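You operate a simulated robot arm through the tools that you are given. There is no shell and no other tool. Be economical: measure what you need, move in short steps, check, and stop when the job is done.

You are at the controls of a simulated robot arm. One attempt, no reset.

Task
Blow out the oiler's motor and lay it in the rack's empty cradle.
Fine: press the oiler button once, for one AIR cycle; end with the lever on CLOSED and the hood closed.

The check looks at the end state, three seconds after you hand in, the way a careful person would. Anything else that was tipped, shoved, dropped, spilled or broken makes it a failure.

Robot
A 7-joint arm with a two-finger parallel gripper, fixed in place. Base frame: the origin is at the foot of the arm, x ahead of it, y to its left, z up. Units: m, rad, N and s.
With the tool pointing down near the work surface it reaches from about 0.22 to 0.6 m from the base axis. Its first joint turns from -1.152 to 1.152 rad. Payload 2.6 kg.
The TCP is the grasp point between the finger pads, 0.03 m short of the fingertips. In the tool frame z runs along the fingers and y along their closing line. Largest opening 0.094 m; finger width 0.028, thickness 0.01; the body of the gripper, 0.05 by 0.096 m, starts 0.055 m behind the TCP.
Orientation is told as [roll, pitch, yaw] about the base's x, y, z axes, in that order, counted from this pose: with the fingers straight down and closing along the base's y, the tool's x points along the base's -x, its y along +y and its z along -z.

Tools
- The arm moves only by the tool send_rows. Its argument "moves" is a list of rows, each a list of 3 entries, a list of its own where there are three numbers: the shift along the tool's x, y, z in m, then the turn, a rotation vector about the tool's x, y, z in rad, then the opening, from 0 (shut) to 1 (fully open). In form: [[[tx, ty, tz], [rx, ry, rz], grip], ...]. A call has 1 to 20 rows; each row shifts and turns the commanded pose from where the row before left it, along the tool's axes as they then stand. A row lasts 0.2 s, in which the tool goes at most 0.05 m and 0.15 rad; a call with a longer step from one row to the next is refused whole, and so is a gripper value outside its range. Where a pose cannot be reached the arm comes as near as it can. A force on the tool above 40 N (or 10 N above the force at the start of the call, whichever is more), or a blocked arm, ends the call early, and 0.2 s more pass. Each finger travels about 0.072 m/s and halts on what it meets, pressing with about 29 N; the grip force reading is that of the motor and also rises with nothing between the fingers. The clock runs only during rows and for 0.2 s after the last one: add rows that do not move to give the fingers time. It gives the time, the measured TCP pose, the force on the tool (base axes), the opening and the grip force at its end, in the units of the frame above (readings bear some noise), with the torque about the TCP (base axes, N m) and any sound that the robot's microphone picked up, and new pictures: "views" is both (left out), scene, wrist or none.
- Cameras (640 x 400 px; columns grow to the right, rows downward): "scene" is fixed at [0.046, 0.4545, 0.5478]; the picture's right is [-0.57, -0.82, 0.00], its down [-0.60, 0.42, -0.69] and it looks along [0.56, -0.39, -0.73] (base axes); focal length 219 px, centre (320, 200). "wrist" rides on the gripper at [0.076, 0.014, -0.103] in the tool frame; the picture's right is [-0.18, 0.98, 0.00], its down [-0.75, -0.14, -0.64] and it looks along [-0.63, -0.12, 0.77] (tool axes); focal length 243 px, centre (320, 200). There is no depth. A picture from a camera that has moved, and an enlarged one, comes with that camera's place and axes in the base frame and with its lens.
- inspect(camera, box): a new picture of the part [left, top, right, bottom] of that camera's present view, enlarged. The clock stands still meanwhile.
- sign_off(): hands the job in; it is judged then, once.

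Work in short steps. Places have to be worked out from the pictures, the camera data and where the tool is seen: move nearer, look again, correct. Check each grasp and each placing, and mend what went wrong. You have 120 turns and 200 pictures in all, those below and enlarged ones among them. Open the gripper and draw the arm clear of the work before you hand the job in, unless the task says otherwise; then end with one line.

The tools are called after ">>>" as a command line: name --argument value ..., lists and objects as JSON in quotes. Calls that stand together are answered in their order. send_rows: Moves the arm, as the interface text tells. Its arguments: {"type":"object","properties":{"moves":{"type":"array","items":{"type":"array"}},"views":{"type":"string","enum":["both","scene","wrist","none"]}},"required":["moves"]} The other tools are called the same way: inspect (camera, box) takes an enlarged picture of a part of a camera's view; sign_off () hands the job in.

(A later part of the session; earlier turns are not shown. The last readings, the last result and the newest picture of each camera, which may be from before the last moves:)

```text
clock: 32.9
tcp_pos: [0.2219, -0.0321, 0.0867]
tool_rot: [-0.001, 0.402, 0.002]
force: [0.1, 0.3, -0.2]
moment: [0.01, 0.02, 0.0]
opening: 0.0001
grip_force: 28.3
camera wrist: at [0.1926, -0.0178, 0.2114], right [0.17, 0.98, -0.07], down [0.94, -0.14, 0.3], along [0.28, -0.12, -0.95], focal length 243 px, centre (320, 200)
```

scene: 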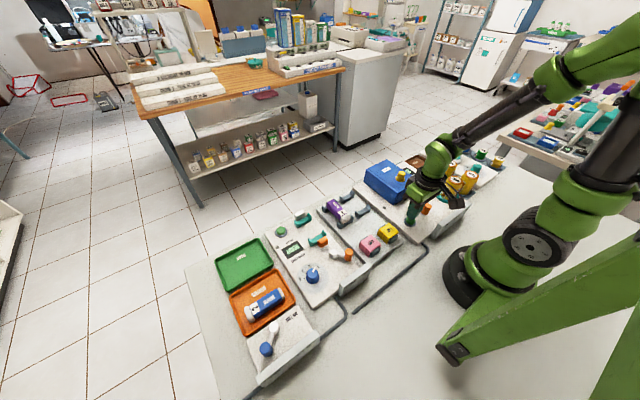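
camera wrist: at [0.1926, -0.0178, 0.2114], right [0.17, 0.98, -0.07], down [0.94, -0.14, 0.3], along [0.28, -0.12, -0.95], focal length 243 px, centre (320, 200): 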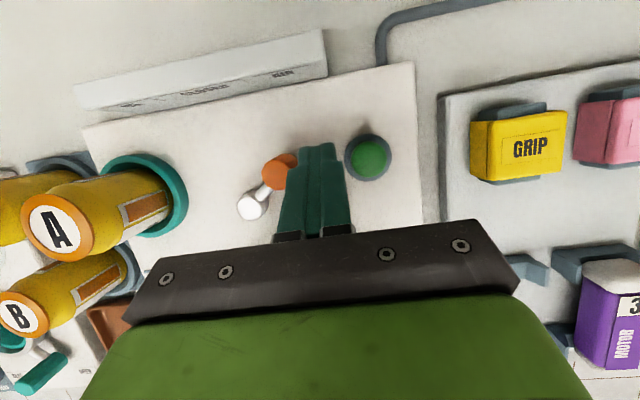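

Fingers fit between knob and button. Descend the last 29 mm.

>>> send_rows --moves '[[[-0.003, 0.001, 0.0145], [0, 0, 0], 0], [[-0.003, 0, 0.0135], [0, 0, 0], 0], [[0, 0, 0], [0, 0, 0], 0]]' --views "wrist"

```text
clock: 33.6
tcp_pos: [0.216, -0.0312, 0.0576]
tool_rot: [0.002, 0.402, 0.002]
force: [0.0, 0.1, 0.4]
moment: [0.0, 0.01, 0.0]
opening: 0.0
grip_force: 28.8
camera wrist: at [0.1867, -0.0159, 0.1831], right [0.17, 0.98, -0.07], down [0.94, -0.14, 0.3], along [0.28, -0.12, -0.95], focal length 243 px, centre (320, 200)
```

wrist: 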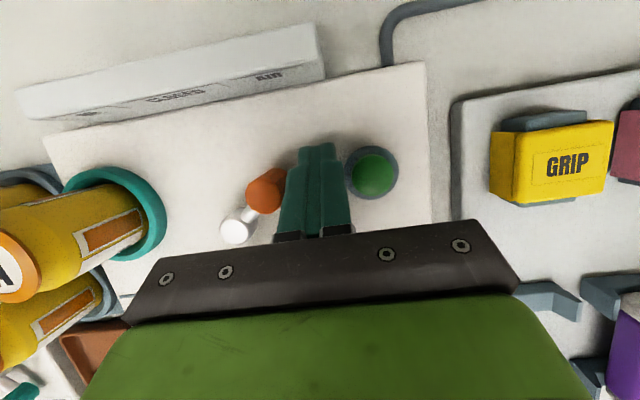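

Good. I push the knob toward -y, back to CLOSED.

>>> send_rows --moves '[[[0, -0.005, 0], [0, 0, 0], 0], [[0, -0.005, 0], [0, 0, 0], 0], [[0, -0.005, 0], [0, 0, 0], 0], [[0, -0.005, 0], [0, 0, 0], 0], [[0, -0.005, 0], [0, 0, 0], 0], [[0, -0.005, 0], [0, 0, 0], 0], [[0, -0.005, 0], [0, 0, 0], 0]]' --views "wrist"

```text
clock: 35.2
tcp_pos: [0.2166, -0.0654, 0.0582]
tool_rot: [0.0, 0.402, 0.002]
force: [-1.1, 1.9, 0.1]
moment: [-0.03, 0.01, -0.05]
opening: 0.0
grip_force: 29.1
camera wrist: at [0.1873, -0.0509, 0.1831], right [0.17, 0.98, -0.07], down [0.94, -0.14, 0.3], along [0.28, -0.12, -0.95], focal length 243 px, centre (320, 200)
```

wrist: 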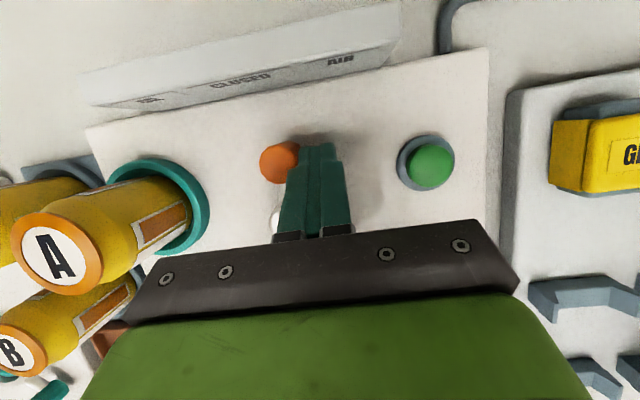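

Knob at y≈-0.088; about 7 mm more to the original -0.095.

>>> send_rows --moves '[[[0, -0.004, 0], [0, 0, 0], 0], [[0, -0.0035, 0], [0, 0, 0], 0], [[0, 0, 0], [0, 0, 0], 0], [[0, 0.015, 0], [0, 0, 0], 0], [[0.0157, 0, -0.0368], [0, 0, 0], 0], [[0.0157, 0, -0.0368], [0, 0, 0], 0], [[0, 0.04, 0], [0, 0, 0], 0], [[0, 0, 0], [0, 0, 0], 0]]' --views "wrist"

>>> inspect --camera "wrist" --box '[150, 50, 350, 250]'

>>> inspect --camera "scene" --box '[400, 180, 480, 240]'

```text
clock: 37.0
tcp_pos: [0.2162, -0.014, 0.1382]
tool_rot: [0.0, 0.401, 0.002]
force: [-0.4, 0.3, 0.3]
moment: [-0.02, 0.02, 0.02]
opening: 0.0001
grip_force: 28.7
camera wrist: at [0.1864, 0.0005, 0.2634], right [0.17, 0.98, -0.07], down [0.94, -0.14, 0.3], along [0.28, -0.12, -0.95], focal length 243 px, centre (320, 200)
```

wrist: 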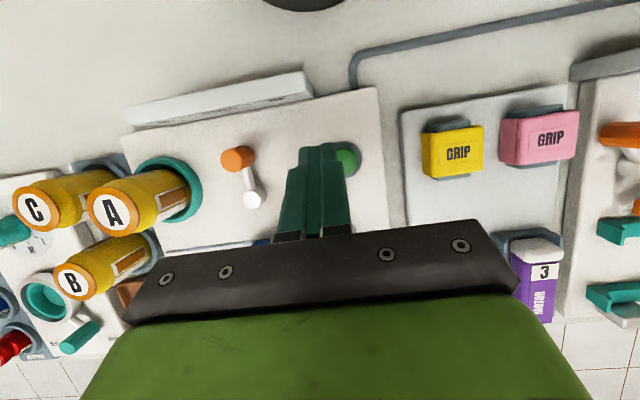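

```text
2.00 times, centred on (250, 150) of wrist
camera zoom: at [0.1864, 0.0005, 0.2634], right [0.17, 0.98, -0.07], down [0.94, -0.14, 0.3], along [0.28, -0.12, -0.95], focal length 485 px, centre (460, 300)
```

zoom: 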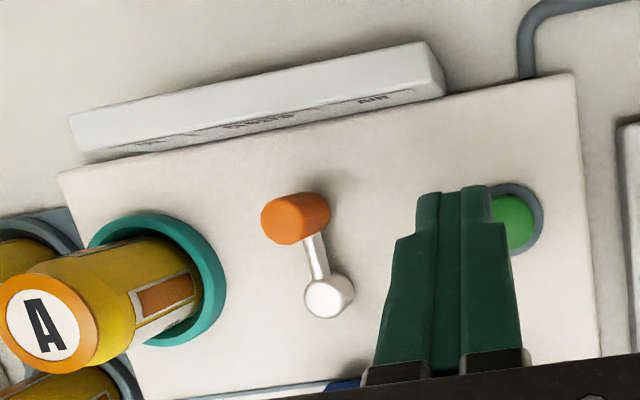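

```text
6.67 times, centred on (440, 210) of scene
camera zoom: at [0.046, 0.4545, 0.5478], right [-0.57, -0.82, 0.0], down [-0.6, 0.42, -0.69], along [0.56, -0.39, -0.73], focal length 1458 px, centre (-480, 133)
```

zoom: 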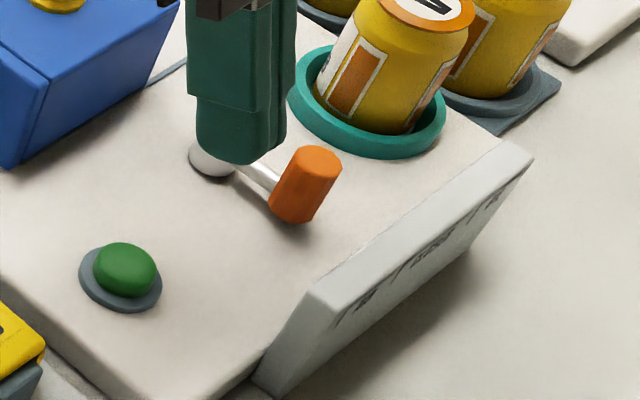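

The lever is back exactly as at the start (CLOSED). Next I reopen the hood: untilt, rise and go above the knob at (0.332,-0.0645).

>>> send_rows --moves '[[[0, 0, -0.04], [0, -0.15, 0], 0.3], [[0, -0.02, -0.02], [0, -0.15, 0], 0.5], [[0, -0.03, 0], [0, -0.101, 0], 0.5], [[-0.04, 0, 0], [0, 0, 0], 0.5], [[-0.04, 0, 0], [0, 0, 0], 0.5], [[-0.02, 0, 0], [0, 0, 0], 0.5], [[0, 0, 0], [0, 0, 0], 0.5]]' --views "wrist"

```text
clock: 38.6
tcp_pos: [0.3375, -0.0655, 0.1952]
tool_rot: [-0.001, 0.0, 0.001]
force: [-0.9, 0.4, 0.4]
moment: [0.02, 0.01, 0.01]
opening: 0.0471
grip_force: 0.0
camera wrist: at [0.2618, -0.0514, 0.298], right [0.18, 0.98, 0.0], down [0.75, -0.14, 0.64], along [0.63, -0.12, -0.77], focal length 243 px, centre (320, 200)
```

wrist: 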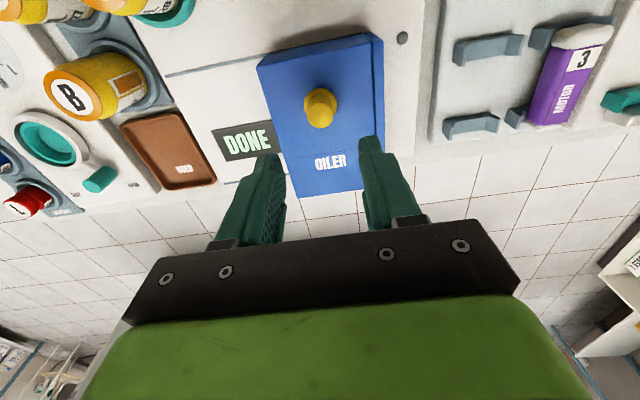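

DONE is clear. I descend on the knob (x≈0.332, TCP z≈0.112) and grip it.

>>> send_rows --moves '[[[0.005, 0.001, 0.04], [0, 0, 0], 0.5], [[0, 0, 0.03], [0, 0, 0], 0.5], [[0, 0, 0.012], [0, 0, 0], 0.5], [[0, 0, 0], [0, 0, 0], 0.1], [[0, 0, 0], [0, 0, 0], 0.1], [[0, 0, 0], [0, 0, 0], 0.1]]' --views "wrist"

```text
clock: 40.0
tcp_pos: [0.3345, -0.0661, 0.1113]
tool_rot: [0.001, 0.001, 0.0]
force: [2.1, 1.2, -3.9]
moment: [-0.48, -0.14, -0.04]
opening: 0.0208
grip_force: 45.2
camera wrist: at [0.2582, -0.0511, 0.2153], right [0.18, 0.98, 0.0], down [0.75, -0.14, 0.64], along [0.63, -0.12, -0.77], focal length 243 px, centre (320, 200)
```

wrist: 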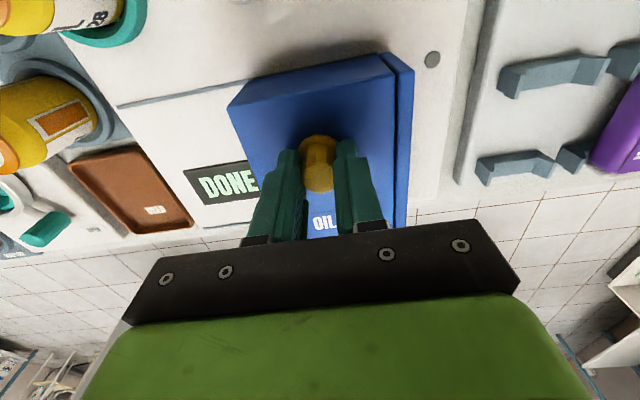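

Gripped. I slide the hood back toward -y in 4 mm steps.

>>> send_rows --moves '[[[0, -0.003, 0], [0, 0, 0], 0.1], [[0, -0.004, 0], [0, 0, 0], 0.1], [[0, -0.004, 0], [0, 0, 0], 0.1], [[0, -0.004, 0], [0, 0, 0], 0.1], [[0, -0.004, 0], [0, 0, 0], 0.1], [[0, -0.004, 0], [0, 0, 0], 0.1], [[0, -0.004, 0], [0, 0, 0], 0.1], [[0, -0.004, 0], [0, 0, 0], 0.1], [[0, -0.004, 0], [0, 0, 0], 0.1], [[0, -0.004, 0], [0, 0, 0], 0.1], [[0, -0.004, 0], [0, 0, 0], 0.1], [[0, -0.004, 0], [0, 0, 0], 0.1], [[0, -0.004, 0], [0, 0, 0], 0.1], [[0, -0.004, 0], [0, 0, 0], 0.1], [[0, -0.004, 0], [0, 0, 0], 0.1], [[0, -0.004, 0], [0, 0, 0], 0.1], [[0, -0.004, 0], [0, 0, 0], 0.1], [[0, -0.004, 0], [0, 0, 0], 0.1], [[0, -0.004, 0], [0, 0, 0], 0.1], [[0, -0.004, 0], [0, 0, 0], 0.1]]' --views "wrist"

```text
clock: 41.0
tcp_pos: [0.3328, -0.0785, 0.1119]
tool_rot: [0.001, -0.004, 0.005]
force: [2.0, -0.3, -1.2]
moment: [0.31, 0.21, 0.05]
opening: 0.0211
grip_force: 44.6
stopped in row 4: the force on the tool passed its limit at 43 N (the readings are from after the stop); the commanded pose is now the measured one
camera wrist: at [0.2577, -0.0642, 0.2151], right [0.18, 0.98, 0.0], down [0.75, -0.14, 0.64], along [0.63, -0.12, -0.77], focal length 243 px, centre (320, 200)
```

wrist: 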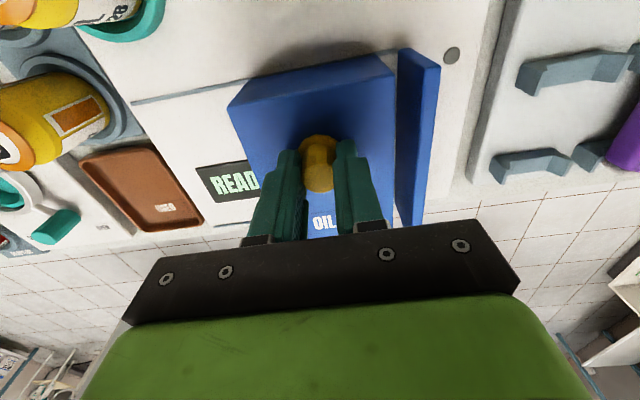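

It moves (display back to READY). I continue in 3 mm steps.

>>> send_rows --moves '[[[0, -0.003, 0], [0, 0, 0], 0.1], [[0, -0.003, 0], [0, 0, 0], 0.1], [[0, -0.003, 0], [0, 0, 0], 0.1], [[0, -0.003, 0], [0, 0, 0], 0.1], [[0, -0.003, 0], [0, 0, 0], 0.1], [[0, -0.003, 0], [0, 0, 0], 0.1], [[0, -0.003, 0], [0, 0, 0], 0.1], [[0, -0.003, 0], [0, 0, 0], 0.1], [[0, -0.003, 0], [0, 0, 0], 0.1], [[0, -0.003, 0], [0, 0, 0], 0.1], [[0, -0.003, 0], [0, 0, 0], 0.1], [[0, -0.003, 0], [0, 0, 0], 0.1], [[0, -0.003, 0], [0, 0, 0], 0.1], [[0, -0.003, 0], [0, 0, 0], 0.1], [[0, -0.003, 0], [0, 0, 0], 0.1], [[0, -0.003, 0], [0, 0, 0], 0.1], [[0, -0.003, 0], [0, 0, 0], 0.1], [[0, -0.003, 0], [0, 0, 0], 0.1], [[0, -0.003, 0], [0, 0, 0], 0.1], [[0, -0.003, 0], [0, 0, 0], 0.1]]' --views "wrist"

```text
clock: 45.2
tcp_pos: [0.334, -0.1393, 0.1119]
tool_rot: [-0.003, -0.001, 0.005]
force: [-5.8, 0.4, -5.9]
moment: [-0.49, -0.04, 0.0]
opening: 0.0211
grip_force: 45.5
camera wrist: at [0.2579, -0.1243, 0.2153], right [0.18, 0.98, 0.0], down [0.75, -0.14, 0.64], along [0.63, -0.11, -0.77], focal length 243 px, centre (320, 200)
```

wrist: 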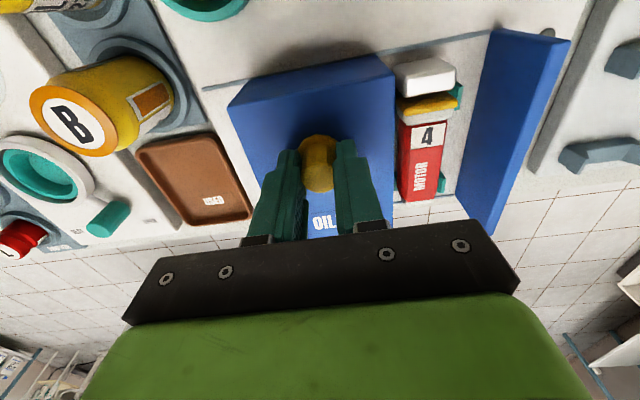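

Continue until the hood reaches its open stop (originally y≈-0.15).

>>> send_rows --moves '[[[0, -0.003, 0], [0, 0, 0], 0.1], [[0, -0.003, 0], [0, 0, 0], 0.1], [[0, -0.003, 0], [0, 0, 0], 0.1], [[0, -0.003, 0], [0, 0, 0], 0.1], [[0, 0, 0], [0, 0, 0], 0.1]]' --views "wrist"

```text
clock: 46.4
tcp_pos: [0.3338, -0.1507, 0.1118]
tool_rot: [-0.001, 0.0, 0.005]
force: [-11.5, 1.2, -2.1]
moment: [-0.49, 0.24, 0.04]
opening: 0.021
grip_force: 45.1
camera wrist: at [0.2578, -0.1366, 0.2153], right [0.18, 0.98, 0.0], down [0.75, -0.14, 0.64], along [0.63, -0.12, -0.77], focal length 243 px, centre (320, 200)
```

wrist: 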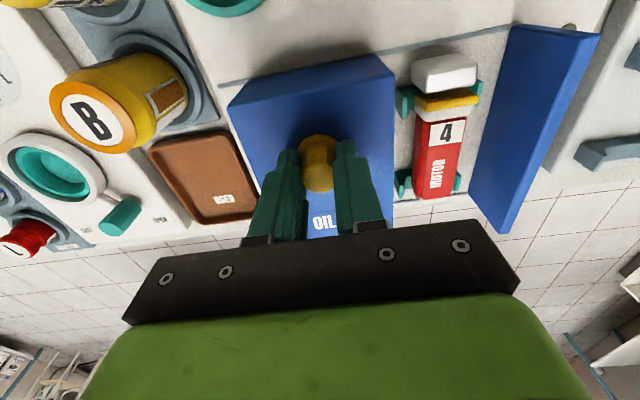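

The hood is fully open again and the motor is exposed. I release, rise and go above the motor.

>>> send_rows --moves '[[[0, 0, 0], [0, 0, 0], 0.5], [[0, 0, 0], [0, 0, 0], 0.5], [[0, 0, -0.045], [0, 0, 0], 0.5], [[0, 0, -0.04], [0, 0, 0], 0.5], [[0, 0.042, 0], [0, 0, 0], 0.5], [[-0.028, 0.037, 0], [0, 0, 0], 0.5], [[0.0, 0.005, 0], [0, 0, 0], 0.5], [[0, 0, 0], [0, 0, 0], 0.5]]' --views "wrist"

```text
clock: 48.2
tcp_pos: [0.3616, -0.0674, 0.1984]
tool_rot: [0.002, -0.004, 0.006]
force: [0.7, 0.5, -0.5]
moment: [-0.01, -0.02, 0.06]
opening: 0.0469
grip_force: 0.0
camera wrist: at [0.2855, -0.0527, 0.301], right [0.18, 0.98, 0.0], down [0.75, -0.14, 0.64], along [0.63, -0.12, -0.76], focal length 243 px, centre (320, 200)
```

wrist: 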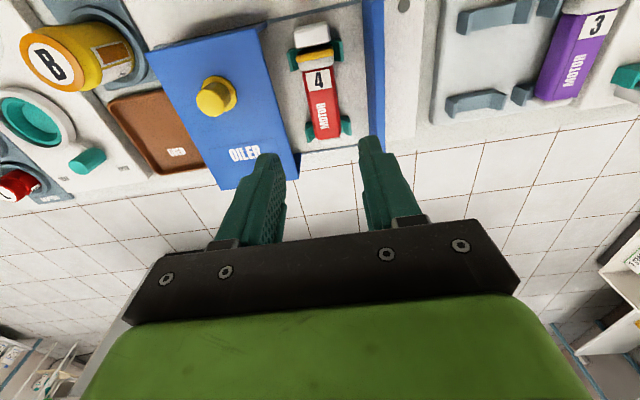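

Motor axis at y≈-0.066, graspable between brackets around x≈0.361. I narrow the opening to 0.042 and descend partway to check.

>>> send_rows --moves '[[[0, 0.0015, 0.04], [0, 0, 0], 0.45], [[0, 0, 0.04], [0, 0, 0], 0.45], [[0, 0, 0.02], [0, 0, 0], 0.45], [[0, 0, 0], [0, 0, 0], 0.45]]'

>>> inspect --camera "scene" --box '[350, 130, 450, 210]'

```text
clock: 49.2
tcp_pos: [0.362, -0.0658, 0.0974]
tool_rot: [-0.001, -0.005, 0.004]
force: [0.5, -0.6, 0.4]
moment: [0.03, 0.01, 0.01]
opening: 0.0425
grip_force: 0.0
camera wrist: at [0.2855, -0.0507, 0.1997], right [0.18, 0.98, 0.0], down [0.75, -0.14, 0.64], along [0.63, -0.12, -0.77], focal length 243 px, centre (320, 200)
```

scene: 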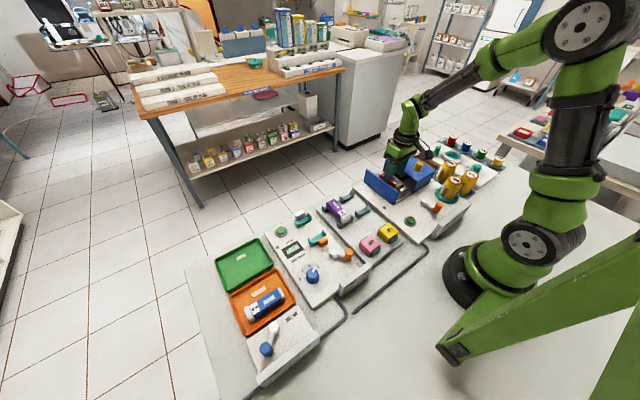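
wrist: 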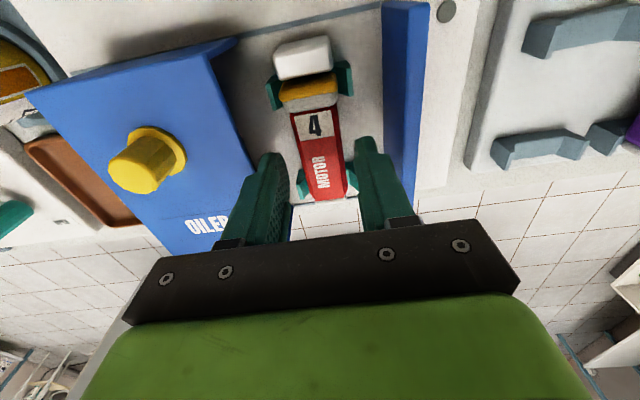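

```text
5.00 times, centred on (400, 170) of scene
camera zoom: at [0.046, 0.4545, 0.5478], right [-0.57, -0.82, 0.0], down [-0.6, 0.42, -0.69], along [0.56, -0.39, -0.73], focal length 1093 px, centre (-80, 350)
```

zoom: 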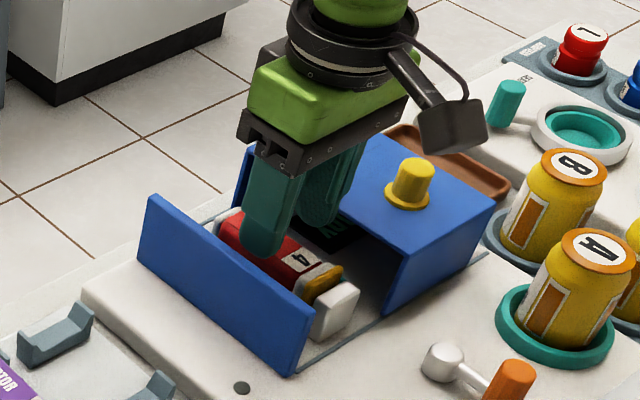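

Fingers straddle the motor within the slot. I descend the remaining 39 mm in steps.

>>> send_rows --moves '[[[0, 0.001, 0.015], [0, 0, 0], 0.45], [[0, 0, 0.012], [0, 0, 0], 0.45], [[0, 0, 0.01], [0, 0, 0], 0.45], [[0, 0, 0], [0, 0, 0], 0.45]]' --views "wrist"

>>> inspect --camera "scene" --box '[350, 130, 450, 210]'

```text
clock: 50.2
tcp_pos: [0.3628, -0.0648, 0.0598]
tool_rot: [0.0, -0.004, 0.001]
force: [-0.2, 0.0, 0.7]
moment: [-0.03, 0.05, -0.01]
opening: 0.0425
grip_force: 0.0
camera wrist: at [0.286, -0.0499, 0.1625], right [0.18, 0.98, 0.0], down [0.75, -0.14, 0.64], along [0.63, -0.12, -0.76], focal length 243 px, centre (320, 200)
```

wrist: 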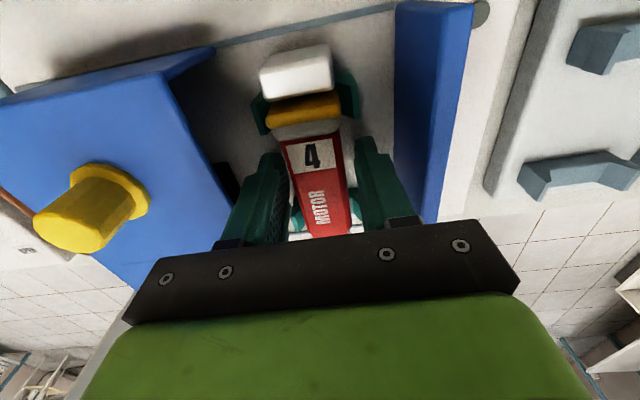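

```text
5.00 times, centred on (400, 170) of scene
camera zoom: at [0.046, 0.4545, 0.5478], right [-0.57, -0.82, 0.0], down [-0.6, 0.42, -0.69], along [0.56, -0.39, -0.73], focal length 1093 px, centre (-80, 350)
```

zoom: 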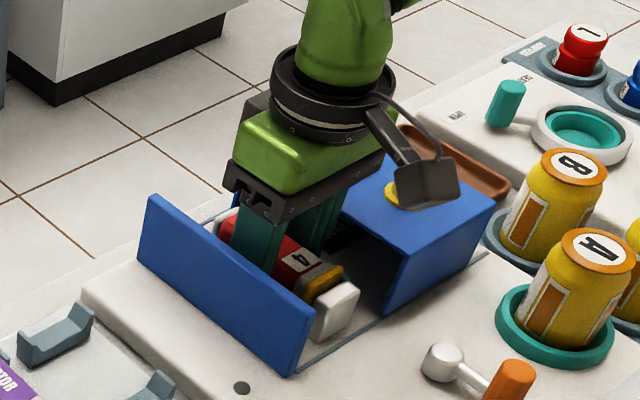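

At depth and both fingers are flanking. Close on the motor.

>>> send_rows --moves '[[[0, 0, 0], [0, 0, 0], 0.1], [[0, 0, 0], [0, 0, 0], 0.1], [[0, 0, 0], [0, 0, 0], 0.1]]' --views "none"

```text
clock: 51.0
tcp_pos: [0.3622, -0.065, 0.0591]
tool_rot: [-0.001, -0.003, 0.004]
force: [0.4, -0.4, 0.6]
moment: [-0.04, -0.02, 0.03]
opening: 0.0337
grip_force: 29.2
```

Held at 0.0337 m width. Lift straight up.

>>> send_rows --moves '[[[0, 0, -0.01], [0, 0, 0], 0.1], [[0, 0, -0.02], [0, 0, 0], 0.1], [[0, 0, -0.035], [0, 0, 0], 0.1], [[0, 0, -0.04], [0, 0, 0], 0.1], [[0, 0, -0.03], [0, 0, 0], 0.1], [[0, 0, 0], [0, 0, 0], 0.1]]'

>>> inspect --camera "scene" --box '[330, 110, 450, 210]'

```text
clock: 52.4
tcp_pos: [0.3595, -0.063, 0.197]
tool_rot: [0.0, -0.005, 0.005]
force: [-0.5, -0.4, -0.6]
moment: [0.01, 0.0, 0.01]
opening: 0.0337
grip_force: 28.8
camera wrist: at [0.2849, -0.0486, 0.2994], right [0.18, 0.98, 0.0], down [0.75, -0.14, 0.64], along [0.63, -0.12, -0.76], focal length 243 px, centre (320, 200)
```

scene: 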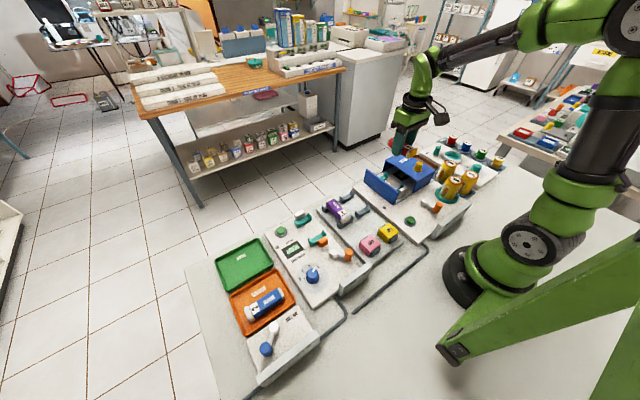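
wrist: 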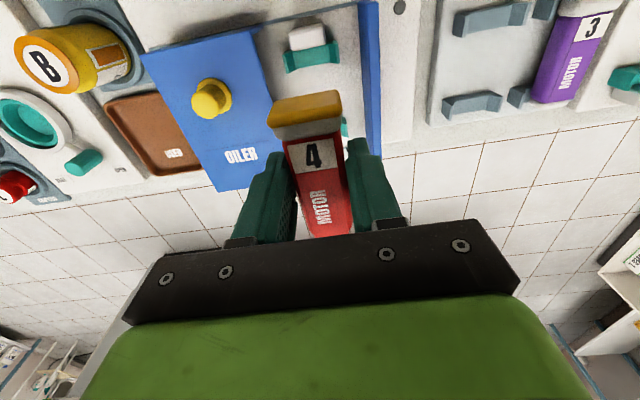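

```text
4.00 times, centred on (390, 160) of scene
camera zoom: at [0.046, 0.4545, 0.5478], right [-0.57, -0.82, 0.0], down [-0.6, 0.42, -0.69], along [0.56, -0.39, -0.73], focal length 875 px, centre (40, 360)
```

zoom: 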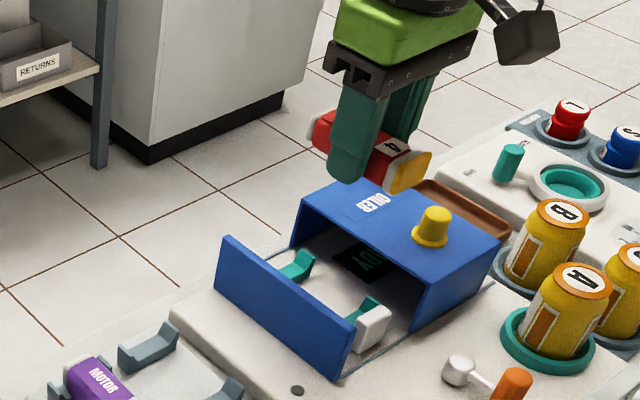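

The motor is cleanly held (the white block stays as part of the oiler). I carry it toward the rack and look at the empty cradle.

>>> send_rows --moves '[[[0, 0.045, 0], [0, 0, 0], 0.1], [[0, 0.045, 0], [0, 0, 0], 0.1], [[0, 0.04, 0], [0, 0, 0], 0.1], [[0, 0, 0], [0, 0, 0], 0.1]]' --views "wrist"

>>> inspect --camera "wrist" --box '[300, 0, 500, 160]'

>>> inspect --camera "scene" --box '[310, 170, 410, 260]'

```text
clock: 53.4
tcp_pos: [0.3591, 0.0654, 0.1959]
tool_rot: [0.001, -0.003, 0.006]
force: [-0.3, -0.2, -0.7]
moment: [0.01, -0.01, -0.01]
opening: 0.0339
grip_force: 29.2
camera wrist: at [0.2837, 0.0809, 0.2991], right [0.18, 0.98, 0.0], down [0.75, -0.14, 0.64], along [0.63, -0.12, -0.76], focal length 243 px, centre (320, 200)
```

wrist: 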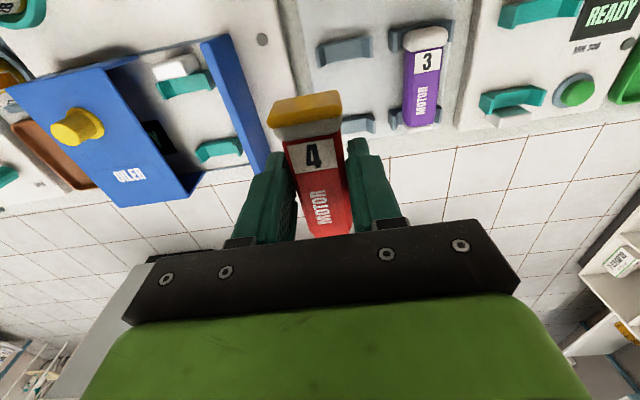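

```text
2.50 times, centred on (400, 80) of wrist
camera zoom: at [0.2837, 0.0809, 0.2991], right [0.18, 0.98, 0.0], down [0.75, -0.14, 0.64], along [0.63, -0.12, -0.76], focal length 606 px, centre (120, 500)
```

zoom: 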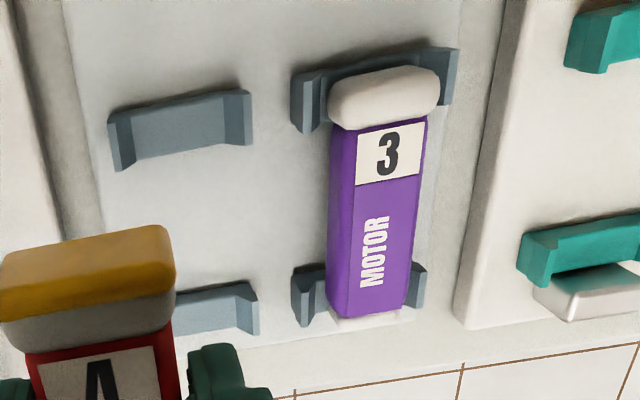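

```text
4.44 times, centred on (360, 215) of scene
camera zoom: at [0.046, 0.4545, 0.5478], right [-0.57, -0.82, 0.0], down [-0.6, 0.42, -0.69], along [0.56, -0.39, -0.73], focal length 972 px, centre (142, 133)
```

zoom: 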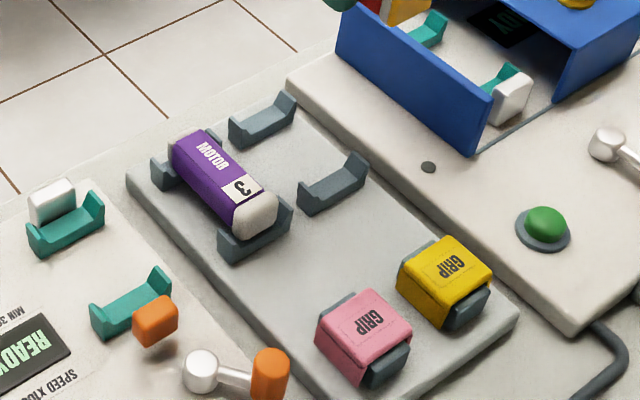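

Rack cradle brackets ≈ x 0.327/0.403, y≈0.0965 (same x as the oiler's). I move over it and lower to z≈0.11.

>>> send_rows --moves '[[[-0.003, 0.031, 0], [0, 0, 0], 0.1], [[0, 0, 0.04], [0, 0, 0], 0.1], [[0, 0, 0.03], [0, 0, 0], 0.1], [[0, 0, 0.015], [0, 0, 0], 0.1], [[0, 0, 0], [0, 0, 0], 0.1]]' --views "wrist"

>>> inspect --camera "scene" --box '[310, 150, 410, 240]'

```text
clock: 54.6
tcp_pos: [0.3636, 0.0979, 0.1099]
tool_rot: [0.0, -0.004, 0.003]
force: [-0.3, 0.4, -0.2]
moment: [-0.02, 0.02, -0.01]
opening: 0.0338
grip_force: 29.1
camera wrist: at [0.2882, 0.112, 0.2131], right [0.18, 0.98, 0.0], down [0.75, -0.14, 0.64], along [0.63, -0.12, -0.76], focal length 243 px, centre (320, 200)
```

wrist: 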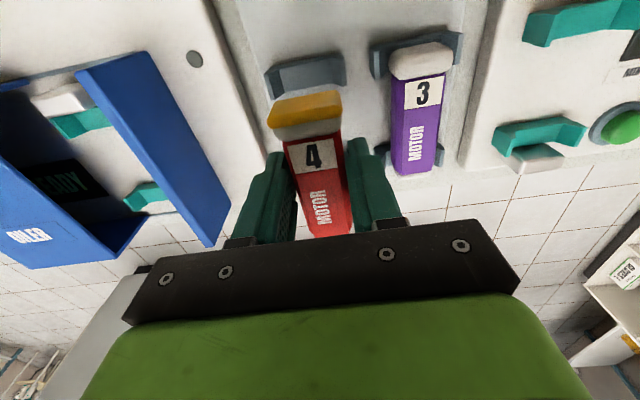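

```text
4.44 times, centred on (360, 195) of scene
camera zoom: at [0.046, 0.4545, 0.5478], right [-0.57, -0.82, 0.0], down [-0.6, 0.42, -0.69], along [0.56, -0.39, -0.73], focal length 972 px, centre (142, 222)
```

zoom: 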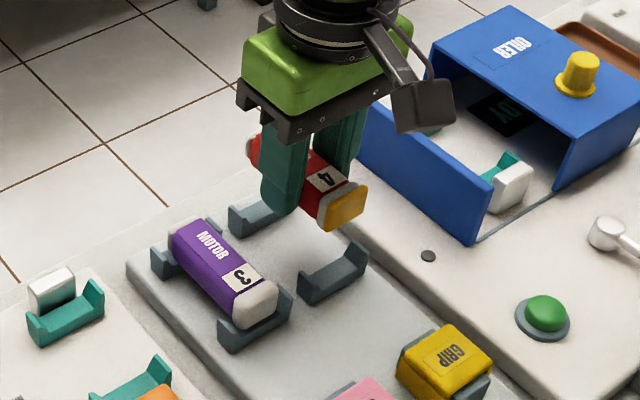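

Well lined up; I shift 2 mm toward -y and lower to z≈0.072 for another check.

>>> send_rows --moves '[[[0, -0.002, 0.013], [0, 0, 0], 0.1], [[0, 0, 0.013], [0, 0, 0], 0.1], [[0, 0, 0.01], [0, 0, 0], 0.1], [[0, 0, 0], [0, 0, 0], 0.1]]' --views "wrist"

>>> inspect --camera "scene" --box '[310, 160, 390, 220]'

>>> inspect --camera "wrist" --box '[220, 40, 420, 200]'

```text
clock: 55.6
tcp_pos: [0.3649, 0.0939, 0.0741]
tool_rot: [-0.001, -0.005, 0.003]
force: [0.0, -0.1, -1.4]
moment: [0.0, -0.05, -0.01]
opening: 0.0338
grip_force: 29.4
camera wrist: at [0.2883, 0.1084, 0.1768], right [0.18, 0.98, 0.0], down [0.75, -0.14, 0.64], along [0.63, -0.12, -0.76], focal length 243 px, centre (320, 200)
```

wrist: 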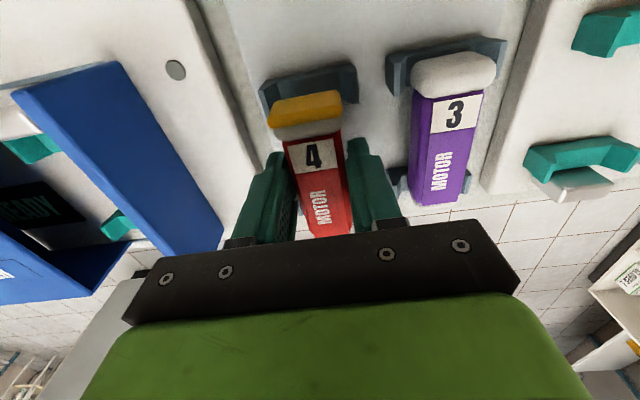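

```text
6.67 times, centred on (350, 190) of scene
camera zoom: at [0.046, 0.4545, 0.5478], right [-0.57, -0.82, 0.0], down [-0.6, 0.42, -0.69], along [0.56, -0.39, -0.73], focal length 1458 px, centre (120, 267)
```

zoom: 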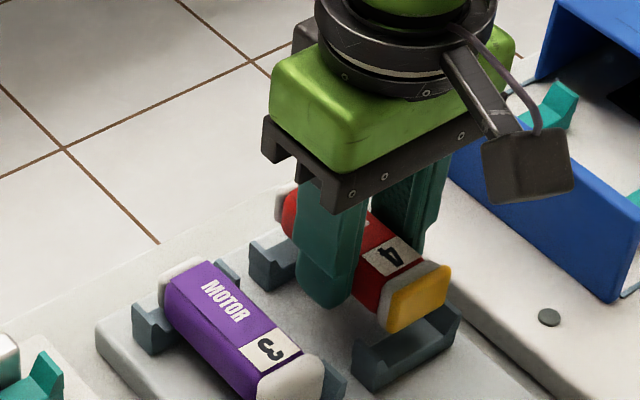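

```text
2.50 times, centred on (320, 120) of wrist
camera zoom: at [0.2883, 0.1084, 0.1768], right [0.18, 0.98, 0.0], down [0.75, -0.14, 0.64], along [0.63, -0.12, -0.76], focal length 606 px, centre (320, 400)
```

zoom: 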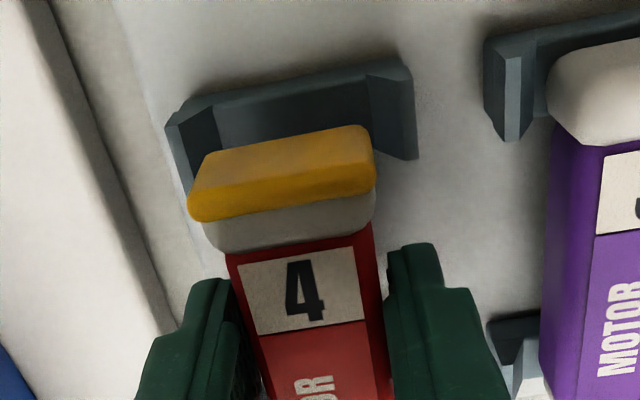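

Alignment with the cradle looks right in both views. I lower in 3 mm steps, watching the force.

>>> send_rows --moves '[[[0, 0, 0.004], [0, 0, 0], 0.1], [[0, 0, 0.004], [0, 0, 0], 0.1], [[0, 0, 0.003], [0, 0, 0], 0.1], [[0, 0, 0], [0, 0, 0], 0.1]]' --views "wrist"

>>> inspect --camera "scene" --box '[310, 160, 390, 220]'

```text
clock: 56.6
tcp_pos: [0.3648, 0.0949, 0.0628]
tool_rot: [0.0, -0.002, 0.006]
force: [-0.7, 0.4, -0.7]
moment: [-0.02, -0.01, 0.0]
opening: 0.0338
grip_force: 29.3
camera wrist: at [0.2879, 0.1089, 0.166], right [0.18, 0.98, 0.0], down [0.75, -0.14, 0.64], along [0.63, -0.12, -0.77], focal length 243 px, centre (320, 200)
```

wrist: 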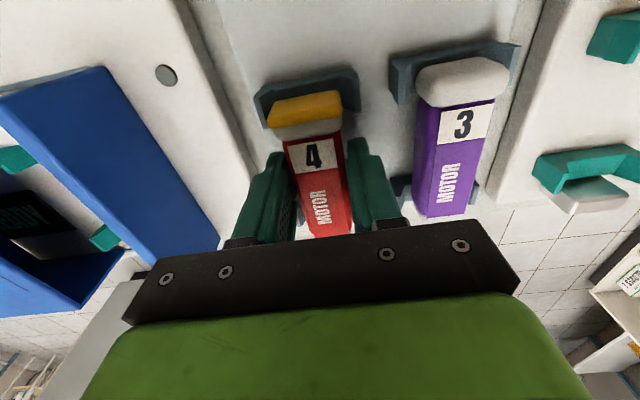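

```text
6.67 times, centred on (350, 190) of scene
camera zoom: at [0.046, 0.4545, 0.5478], right [-0.57, -0.82, 0.0], down [-0.6, 0.42, -0.69], along [0.56, -0.39, -0.73], focal length 1458 px, centre (120, 267)
```

zoom: 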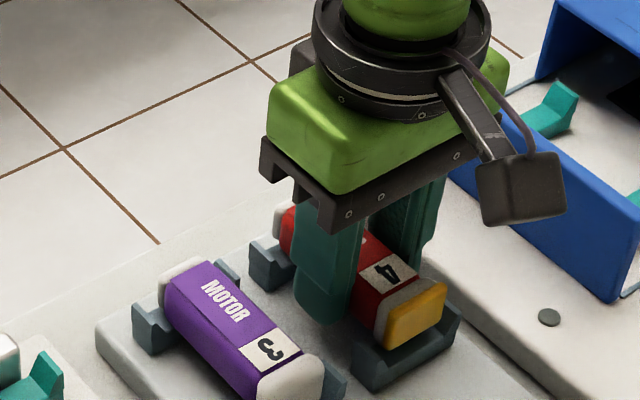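

Entering the cradle properly, no contact yet. Continue in 2 mm steps.

>>> send_rows --moves '[[[0, 0, 0.003], [0, 0, 0], 0.1], [[0, 0, 0.002], [0, 0, 0], 0.1], [[0, 0, 0.002], [0, 0, 0], 0.1], [[0, 0, 0.002], [0, 0, 0], 0.1], [[0, 0, 0], [0, 0, 0], 0.1]]' --views "wrist"

>>> inspect --camera "scene" --box '[310, 160, 390, 220]'

```text
clock: 57.8
tcp_pos: [0.3654, 0.0941, 0.0562]
tool_rot: [0.002, -0.008, 0.004]
force: [3.2, 1.5, 28.5]
moment: [0.01, -0.02, -0.04]
opening: 0.0339
grip_force: 28.9
camera wrist: at [0.2892, 0.109, 0.1581], right [0.18, 0.98, 0.0], down [0.75, -0.14, 0.65], along [0.64, -0.11, -0.76], focal length 243 px, centre (320, 200)
```

wrist: 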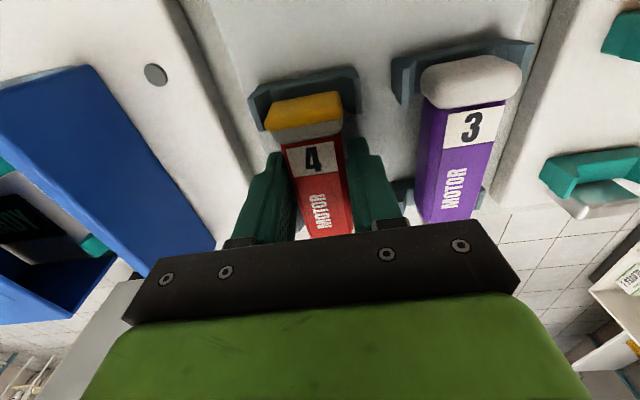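

```text
6.67 times, centred on (350, 190) of scene
camera zoom: at [0.0459, 0.4544, 0.5479], right [-0.57, -0.82, 0.0], down [-0.6, 0.42, -0.69], along [0.56, -0.39, -0.73], focal length 1458 px, centre (120, 267)
```

zoom: 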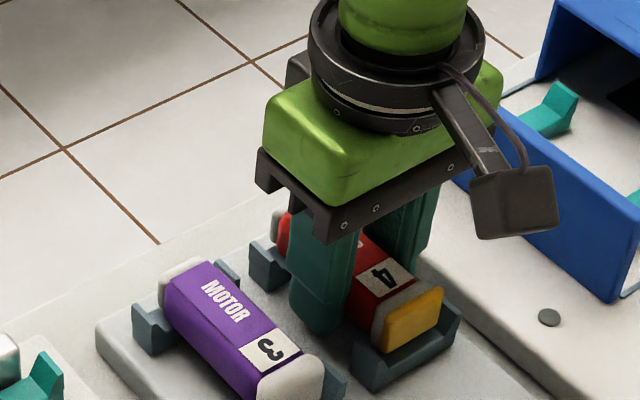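

Firm contact at z≈0.056, consistent with seating. I ease off 1 mm and open gently.

>>> send_rows --moves '[[[0, 0, -0.001], [0, 0, 0], 0.1], [[0, 0, 0], [0, 0, 0], 0.4], [[0, 0, 0], [0, 0, 0], 0.48], [[0, 0, 0], [0, 0, 0], 0.48]]' --views "wrist"

>>> inspect --camera "scene" --box '[310, 160, 390, 220]'

```text
clock: 58.8
tcp_pos: [0.3635, 0.0938, 0.0546]
tool_rot: [0.0, -0.001, 0.004]
force: [0.7, 0.5, -0.5]
moment: [-0.02, 0.0, 0.0]
opening: 0.0454
grip_force: 0.0
camera wrist: at [0.288, 0.1089, 0.158], right [0.18, 0.98, 0.0], down [0.75, -0.14, 0.64], along [0.63, -0.12, -0.77], focal length 243 px, centre (320, 200)
```

wrist: 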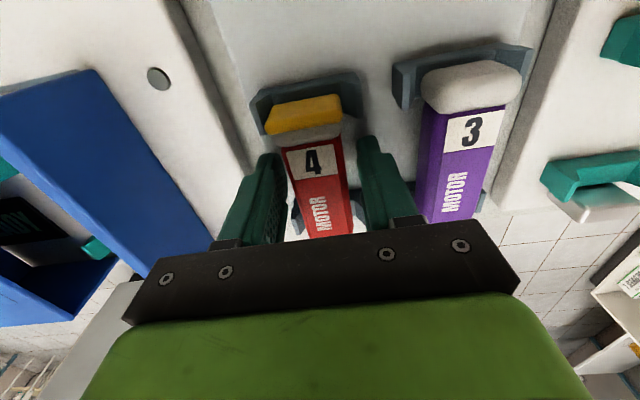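

```text
6.67 times, centred on (350, 190) of scene
camera zoom: at [0.046, 0.4545, 0.5478], right [-0.57, -0.82, 0.0], down [-0.6, 0.42, -0.69], along [0.56, -0.39, -0.73], focal length 1458 px, centre (120, 267)
```

zoom: 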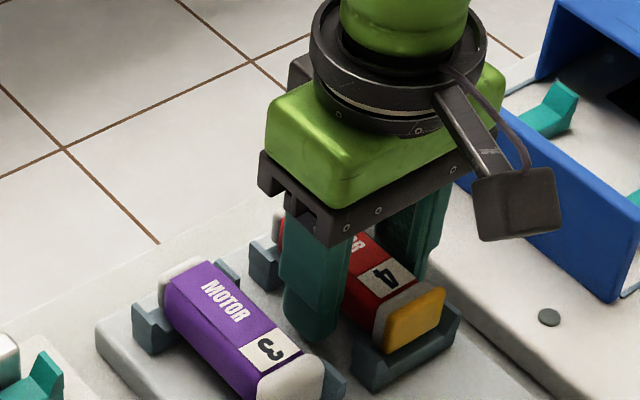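

Released and the motor stays put. I rise straight up and check the seating.

>>> send_rows --moves '[[[0, 0, -0.015], [0, 0, 0], 0.48], [[0, 0, -0.035], [0, 0, 0], 0.48], [[0, 0, -0.045], [0, 0, 0], 0.48], [[0, 0, -0.045], [0, 0, 0], 0.48], [[0, 0, 0], [0, 0, 0], 0.48]]' --views "wrist"

>>> inspect --camera "scene" --box '[310, 160, 390, 220]'

>>> inspect --camera "wrist" --box '[220, 0, 420, 160]'

```text
clock: 60.0
tcp_pos: [0.3628, 0.0947, 0.1964]
tool_rot: [0.0, -0.004, 0.005]
force: [-0.2, 0.4, 0.6]
moment: [-0.02, -0.02, -0.01]
opening: 0.0449
grip_force: 0.0
camera wrist: at [0.2875, 0.1086, 0.2992], right [0.18, 0.98, 0.0], down [0.75, -0.14, 0.64], along [0.63, -0.12, -0.76], focal length 243 px, centre (320, 200)
```

wrist: 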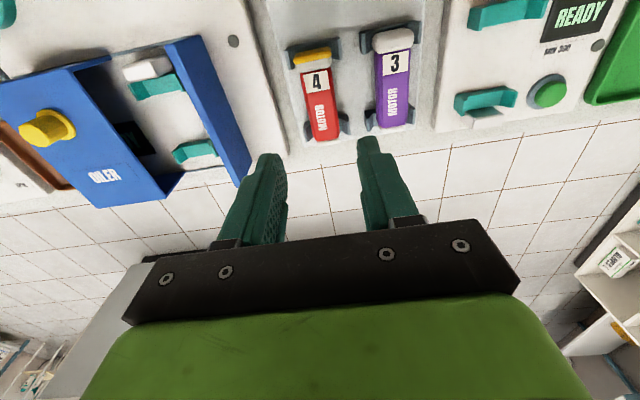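

```text
6.67 times, centred on (350, 190) of scene
camera zoom: at [0.046, 0.4545, 0.5478], right [-0.57, -0.82, 0.0], down [-0.6, 0.42, -0.69], along [0.56, -0.39, -0.73], focal length 1458 px, centre (120, 267)
```

zoom: 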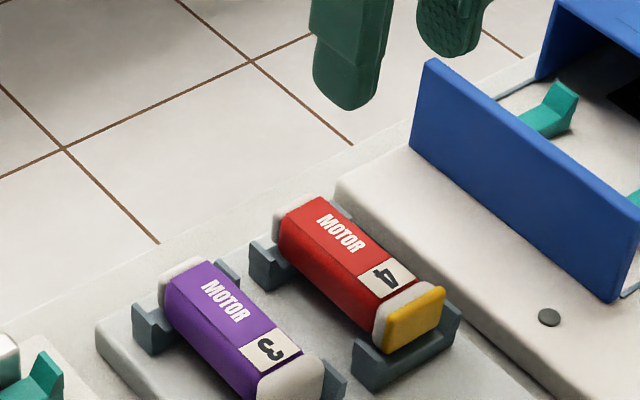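

```text
2.50 times, centred on (320, 80) of wrist
camera zoom: at [0.2875, 0.1086, 0.2992], right [0.18, 0.98, 0.0], down [0.75, -0.14, 0.64], along [0.63, -0.12, -0.76], focal length 606 px, centre (320, 500)
```

zoom: 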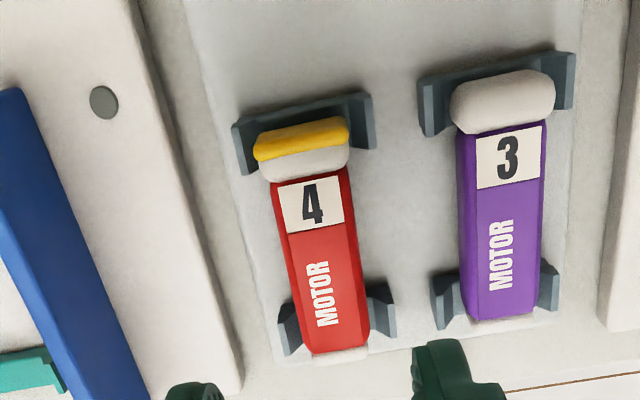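

Motor 4 lies level in the cradle like motor 3. Now back to the hood knob at (0.332,-0.150) to close it.

>>> send_rows --moves '[[[0, -0.05, 0], [0, 0, 0], 0.5], [[0, -0.05, 0], [0, 0, 0], 0.5], [[0, -0.05, 0], [0, 0, 0], 0.5], [[0, -0.05, 0], [0, 0, 0], 0.5], [[0.03, -0.035, 0], [0, 0, 0], 0.5], [[0.001, -0.01, 0], [0, 0, 0], 0.5], [[0, 0, 0], [0, 0, 0], 0.5]]' --views "wrist"

```text
clock: 61.6
tcp_pos: [0.3329, -0.1488, 0.1947]
tool_rot: [0.0, -0.004, 0.005]
force: [0.1, -0.8, -0.1]
moment: [-0.01, 0.0, 0.02]
opening: 0.047
grip_force: 0.1
camera wrist: at [0.2573, -0.1349, 0.298], right [0.18, 0.98, 0.0], down [0.75, -0.14, 0.64], along [0.63, -0.12, -0.76], focal length 243 px, centre (320, 200)
```

wrist: 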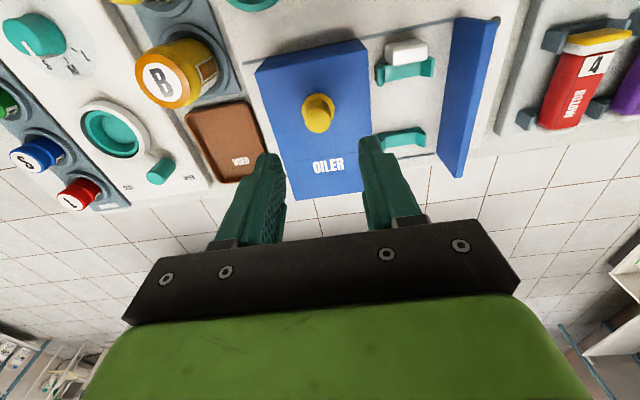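

Above the knob; descend to TCP z≈0.112 and grip.

>>> send_rows --moves '[[[0, -0.001, 0.04], [0, 0, 0], 0.5], [[0, 0, 0.03], [0, 0, 0], 0.5], [[0, 0, 0.012], [0, 0, 0], 0.5], [[0, 0, 0], [0, 0, 0], 0.1], [[0, 0, 0], [0, 0, 0], 0.1], [[0, 0, 0], [0, 0, 0], 0.1], [[0, 0.003, 0], [0, 0, 0], 0.1], [[0, 0.003, 0], [0, 0, 0], 0.1], [[0, 0.003, 0], [0, 0, 0], 0.1], [[0, 0.003, 0], [0, 0, 0], 0.1], [[0, 0.003, 0], [0, 0, 0], 0.1]]' --views "wrist"

```text
clock: 63.8
tcp_pos: [0.3347, -0.139, 0.1122]
tool_rot: [0.0, -0.003, 0.007]
force: [2.9, -0.2, -3.5]
moment: [0.41, 0.11, 0.03]
opening: 0.0208
grip_force: 45.3
stopped in row 10: the force on the tool passed its limit at 42 N (the readings are from after the stop); the commanded pose is now the measured one
camera wrist: at [0.2587, -0.1245, 0.2155], right [0.18, 0.98, 0.0], down [0.75, -0.13, 0.64], along [0.63, -0.11, -0.76], focal length 243 px, centre (320, 200)
```

wrist: 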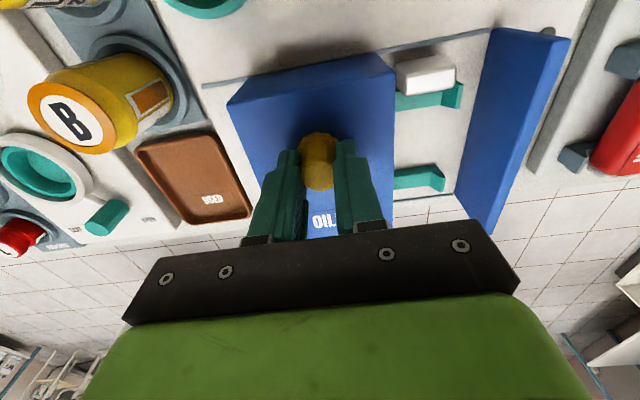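

The hood is sliding; keep going in 3 mm steps.

>>> send_rows --moves '[[[0, 0.003, 0], [0, 0, 0], 0.1], [[0, 0.003, 0], [0, 0, 0], 0.1], [[0, 0.003, 0], [0, 0, 0], 0.1], [[0, 0.003, 0], [0, 0, 0], 0.1], [[0, 0.003, 0], [0, 0, 0], 0.1], [[0, 0.003, 0], [0, 0, 0], 0.1], [[0, 0.003, 0], [0, 0, 0], 0.1], [[0, 0.003, 0], [0, 0, 0], 0.1], [[0, 0.003, 0], [0, 0, 0], 0.1], [[0, 0.003, 0], [0, 0, 0], 0.1], [[0, 0.003, 0], [0, 0, 0], 0.1], [[0, 0.003, 0], [0, 0, 0], 0.1], [[0, 0.003, 0], [0, 0, 0], 0.1], [[0, 0.003, 0], [0, 0, 0], 0.1], [[0, 0.003, 0], [0, 0, 0], 0.1], [[0, 0.003, 0], [0, 0, 0], 0.1], [[0, 0.003, 0], [0, 0, 0], 0.1], [[0, 0.003, 0], [0, 0, 0], 0.1], [[0, 0.003, 0], [0, 0, 0], 0.1], [[0, 0.003, 0], [0, 0, 0], 0.1]]' --views "wrist"

```text
clock: 66.8
tcp_pos: [0.3346, -0.0987, 0.1125]
tool_rot: [0.001, -0.005, 0.011]
force: [2.4, -0.3, -2.1]
moment: [0.54, 0.04, 0.06]
opening: 0.0212
grip_force: 45.3
stopped in row 14: the force on the tool passed its limit at 42 N (the readings are from after the stop); the commanded pose is now the measured one
camera wrist: at [0.2582, -0.084, 0.2154], right [0.17, 0.98, 0.0], down [0.75, -0.13, 0.65], along [0.64, -0.11, -0.76], focal length 243 px, centre (320, 200)
```

wrist: 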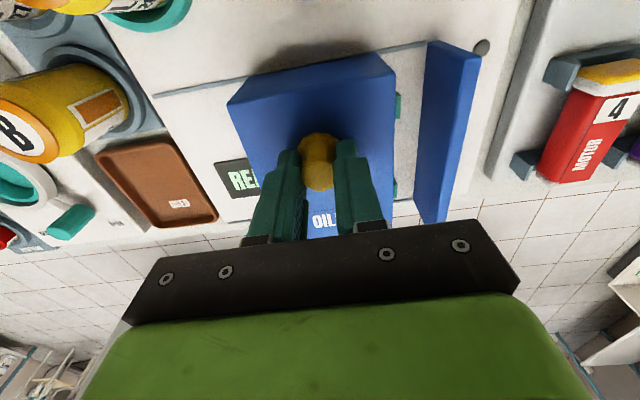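

About 35 mm left; continue to the wall.

>>> send_rows --moves '[[[0, 0.003, 0], [0, 0, 0], 0.1], [[0, 0.003, 0], [0, 0, 0], 0.1], [[0, 0.003, 0], [0, 0, 0], 0.1], [[0, 0.003, 0], [0, 0, 0], 0.1], [[0, 0.003, 0], [0, 0, 0], 0.1], [[0, 0.003, 0], [0, 0, 0], 0.1], [[0, 0.003, 0], [0, 0, 0], 0.1], [[0, 0.003, 0], [0, 0, 0], 0.1], [[0, 0.003, 0], [0, 0, 0], 0.1], [[0, 0.003, 0], [0, 0, 0], 0.1], [[0, 0.003, 0], [0, 0, 0], 0.1], [[0, 0.002, 0], [0, 0, 0], 0.1], [[0, 0.002, 0], [0, 0, 0], 0.1]]' --views "wrist"

```text
clock: 69.6
tcp_pos: [0.3349, -0.0652, 0.1118]
tool_rot: [-0.007, -0.007, 0.01]
force: [15.7, -23.7, -11.6]
moment: [0.12, 0.49, 0.03]
opening: 0.0208
grip_force: 45.1
camera wrist: at [0.2579, -0.0498, 0.2152], right [0.17, 0.98, 0.0], down [0.75, -0.13, 0.65], along [0.64, -0.12, -0.76], focal length 243 px, centre (320, 200)
```

wrist: 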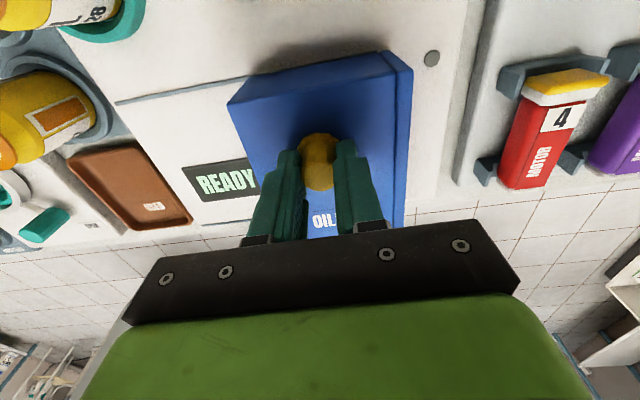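

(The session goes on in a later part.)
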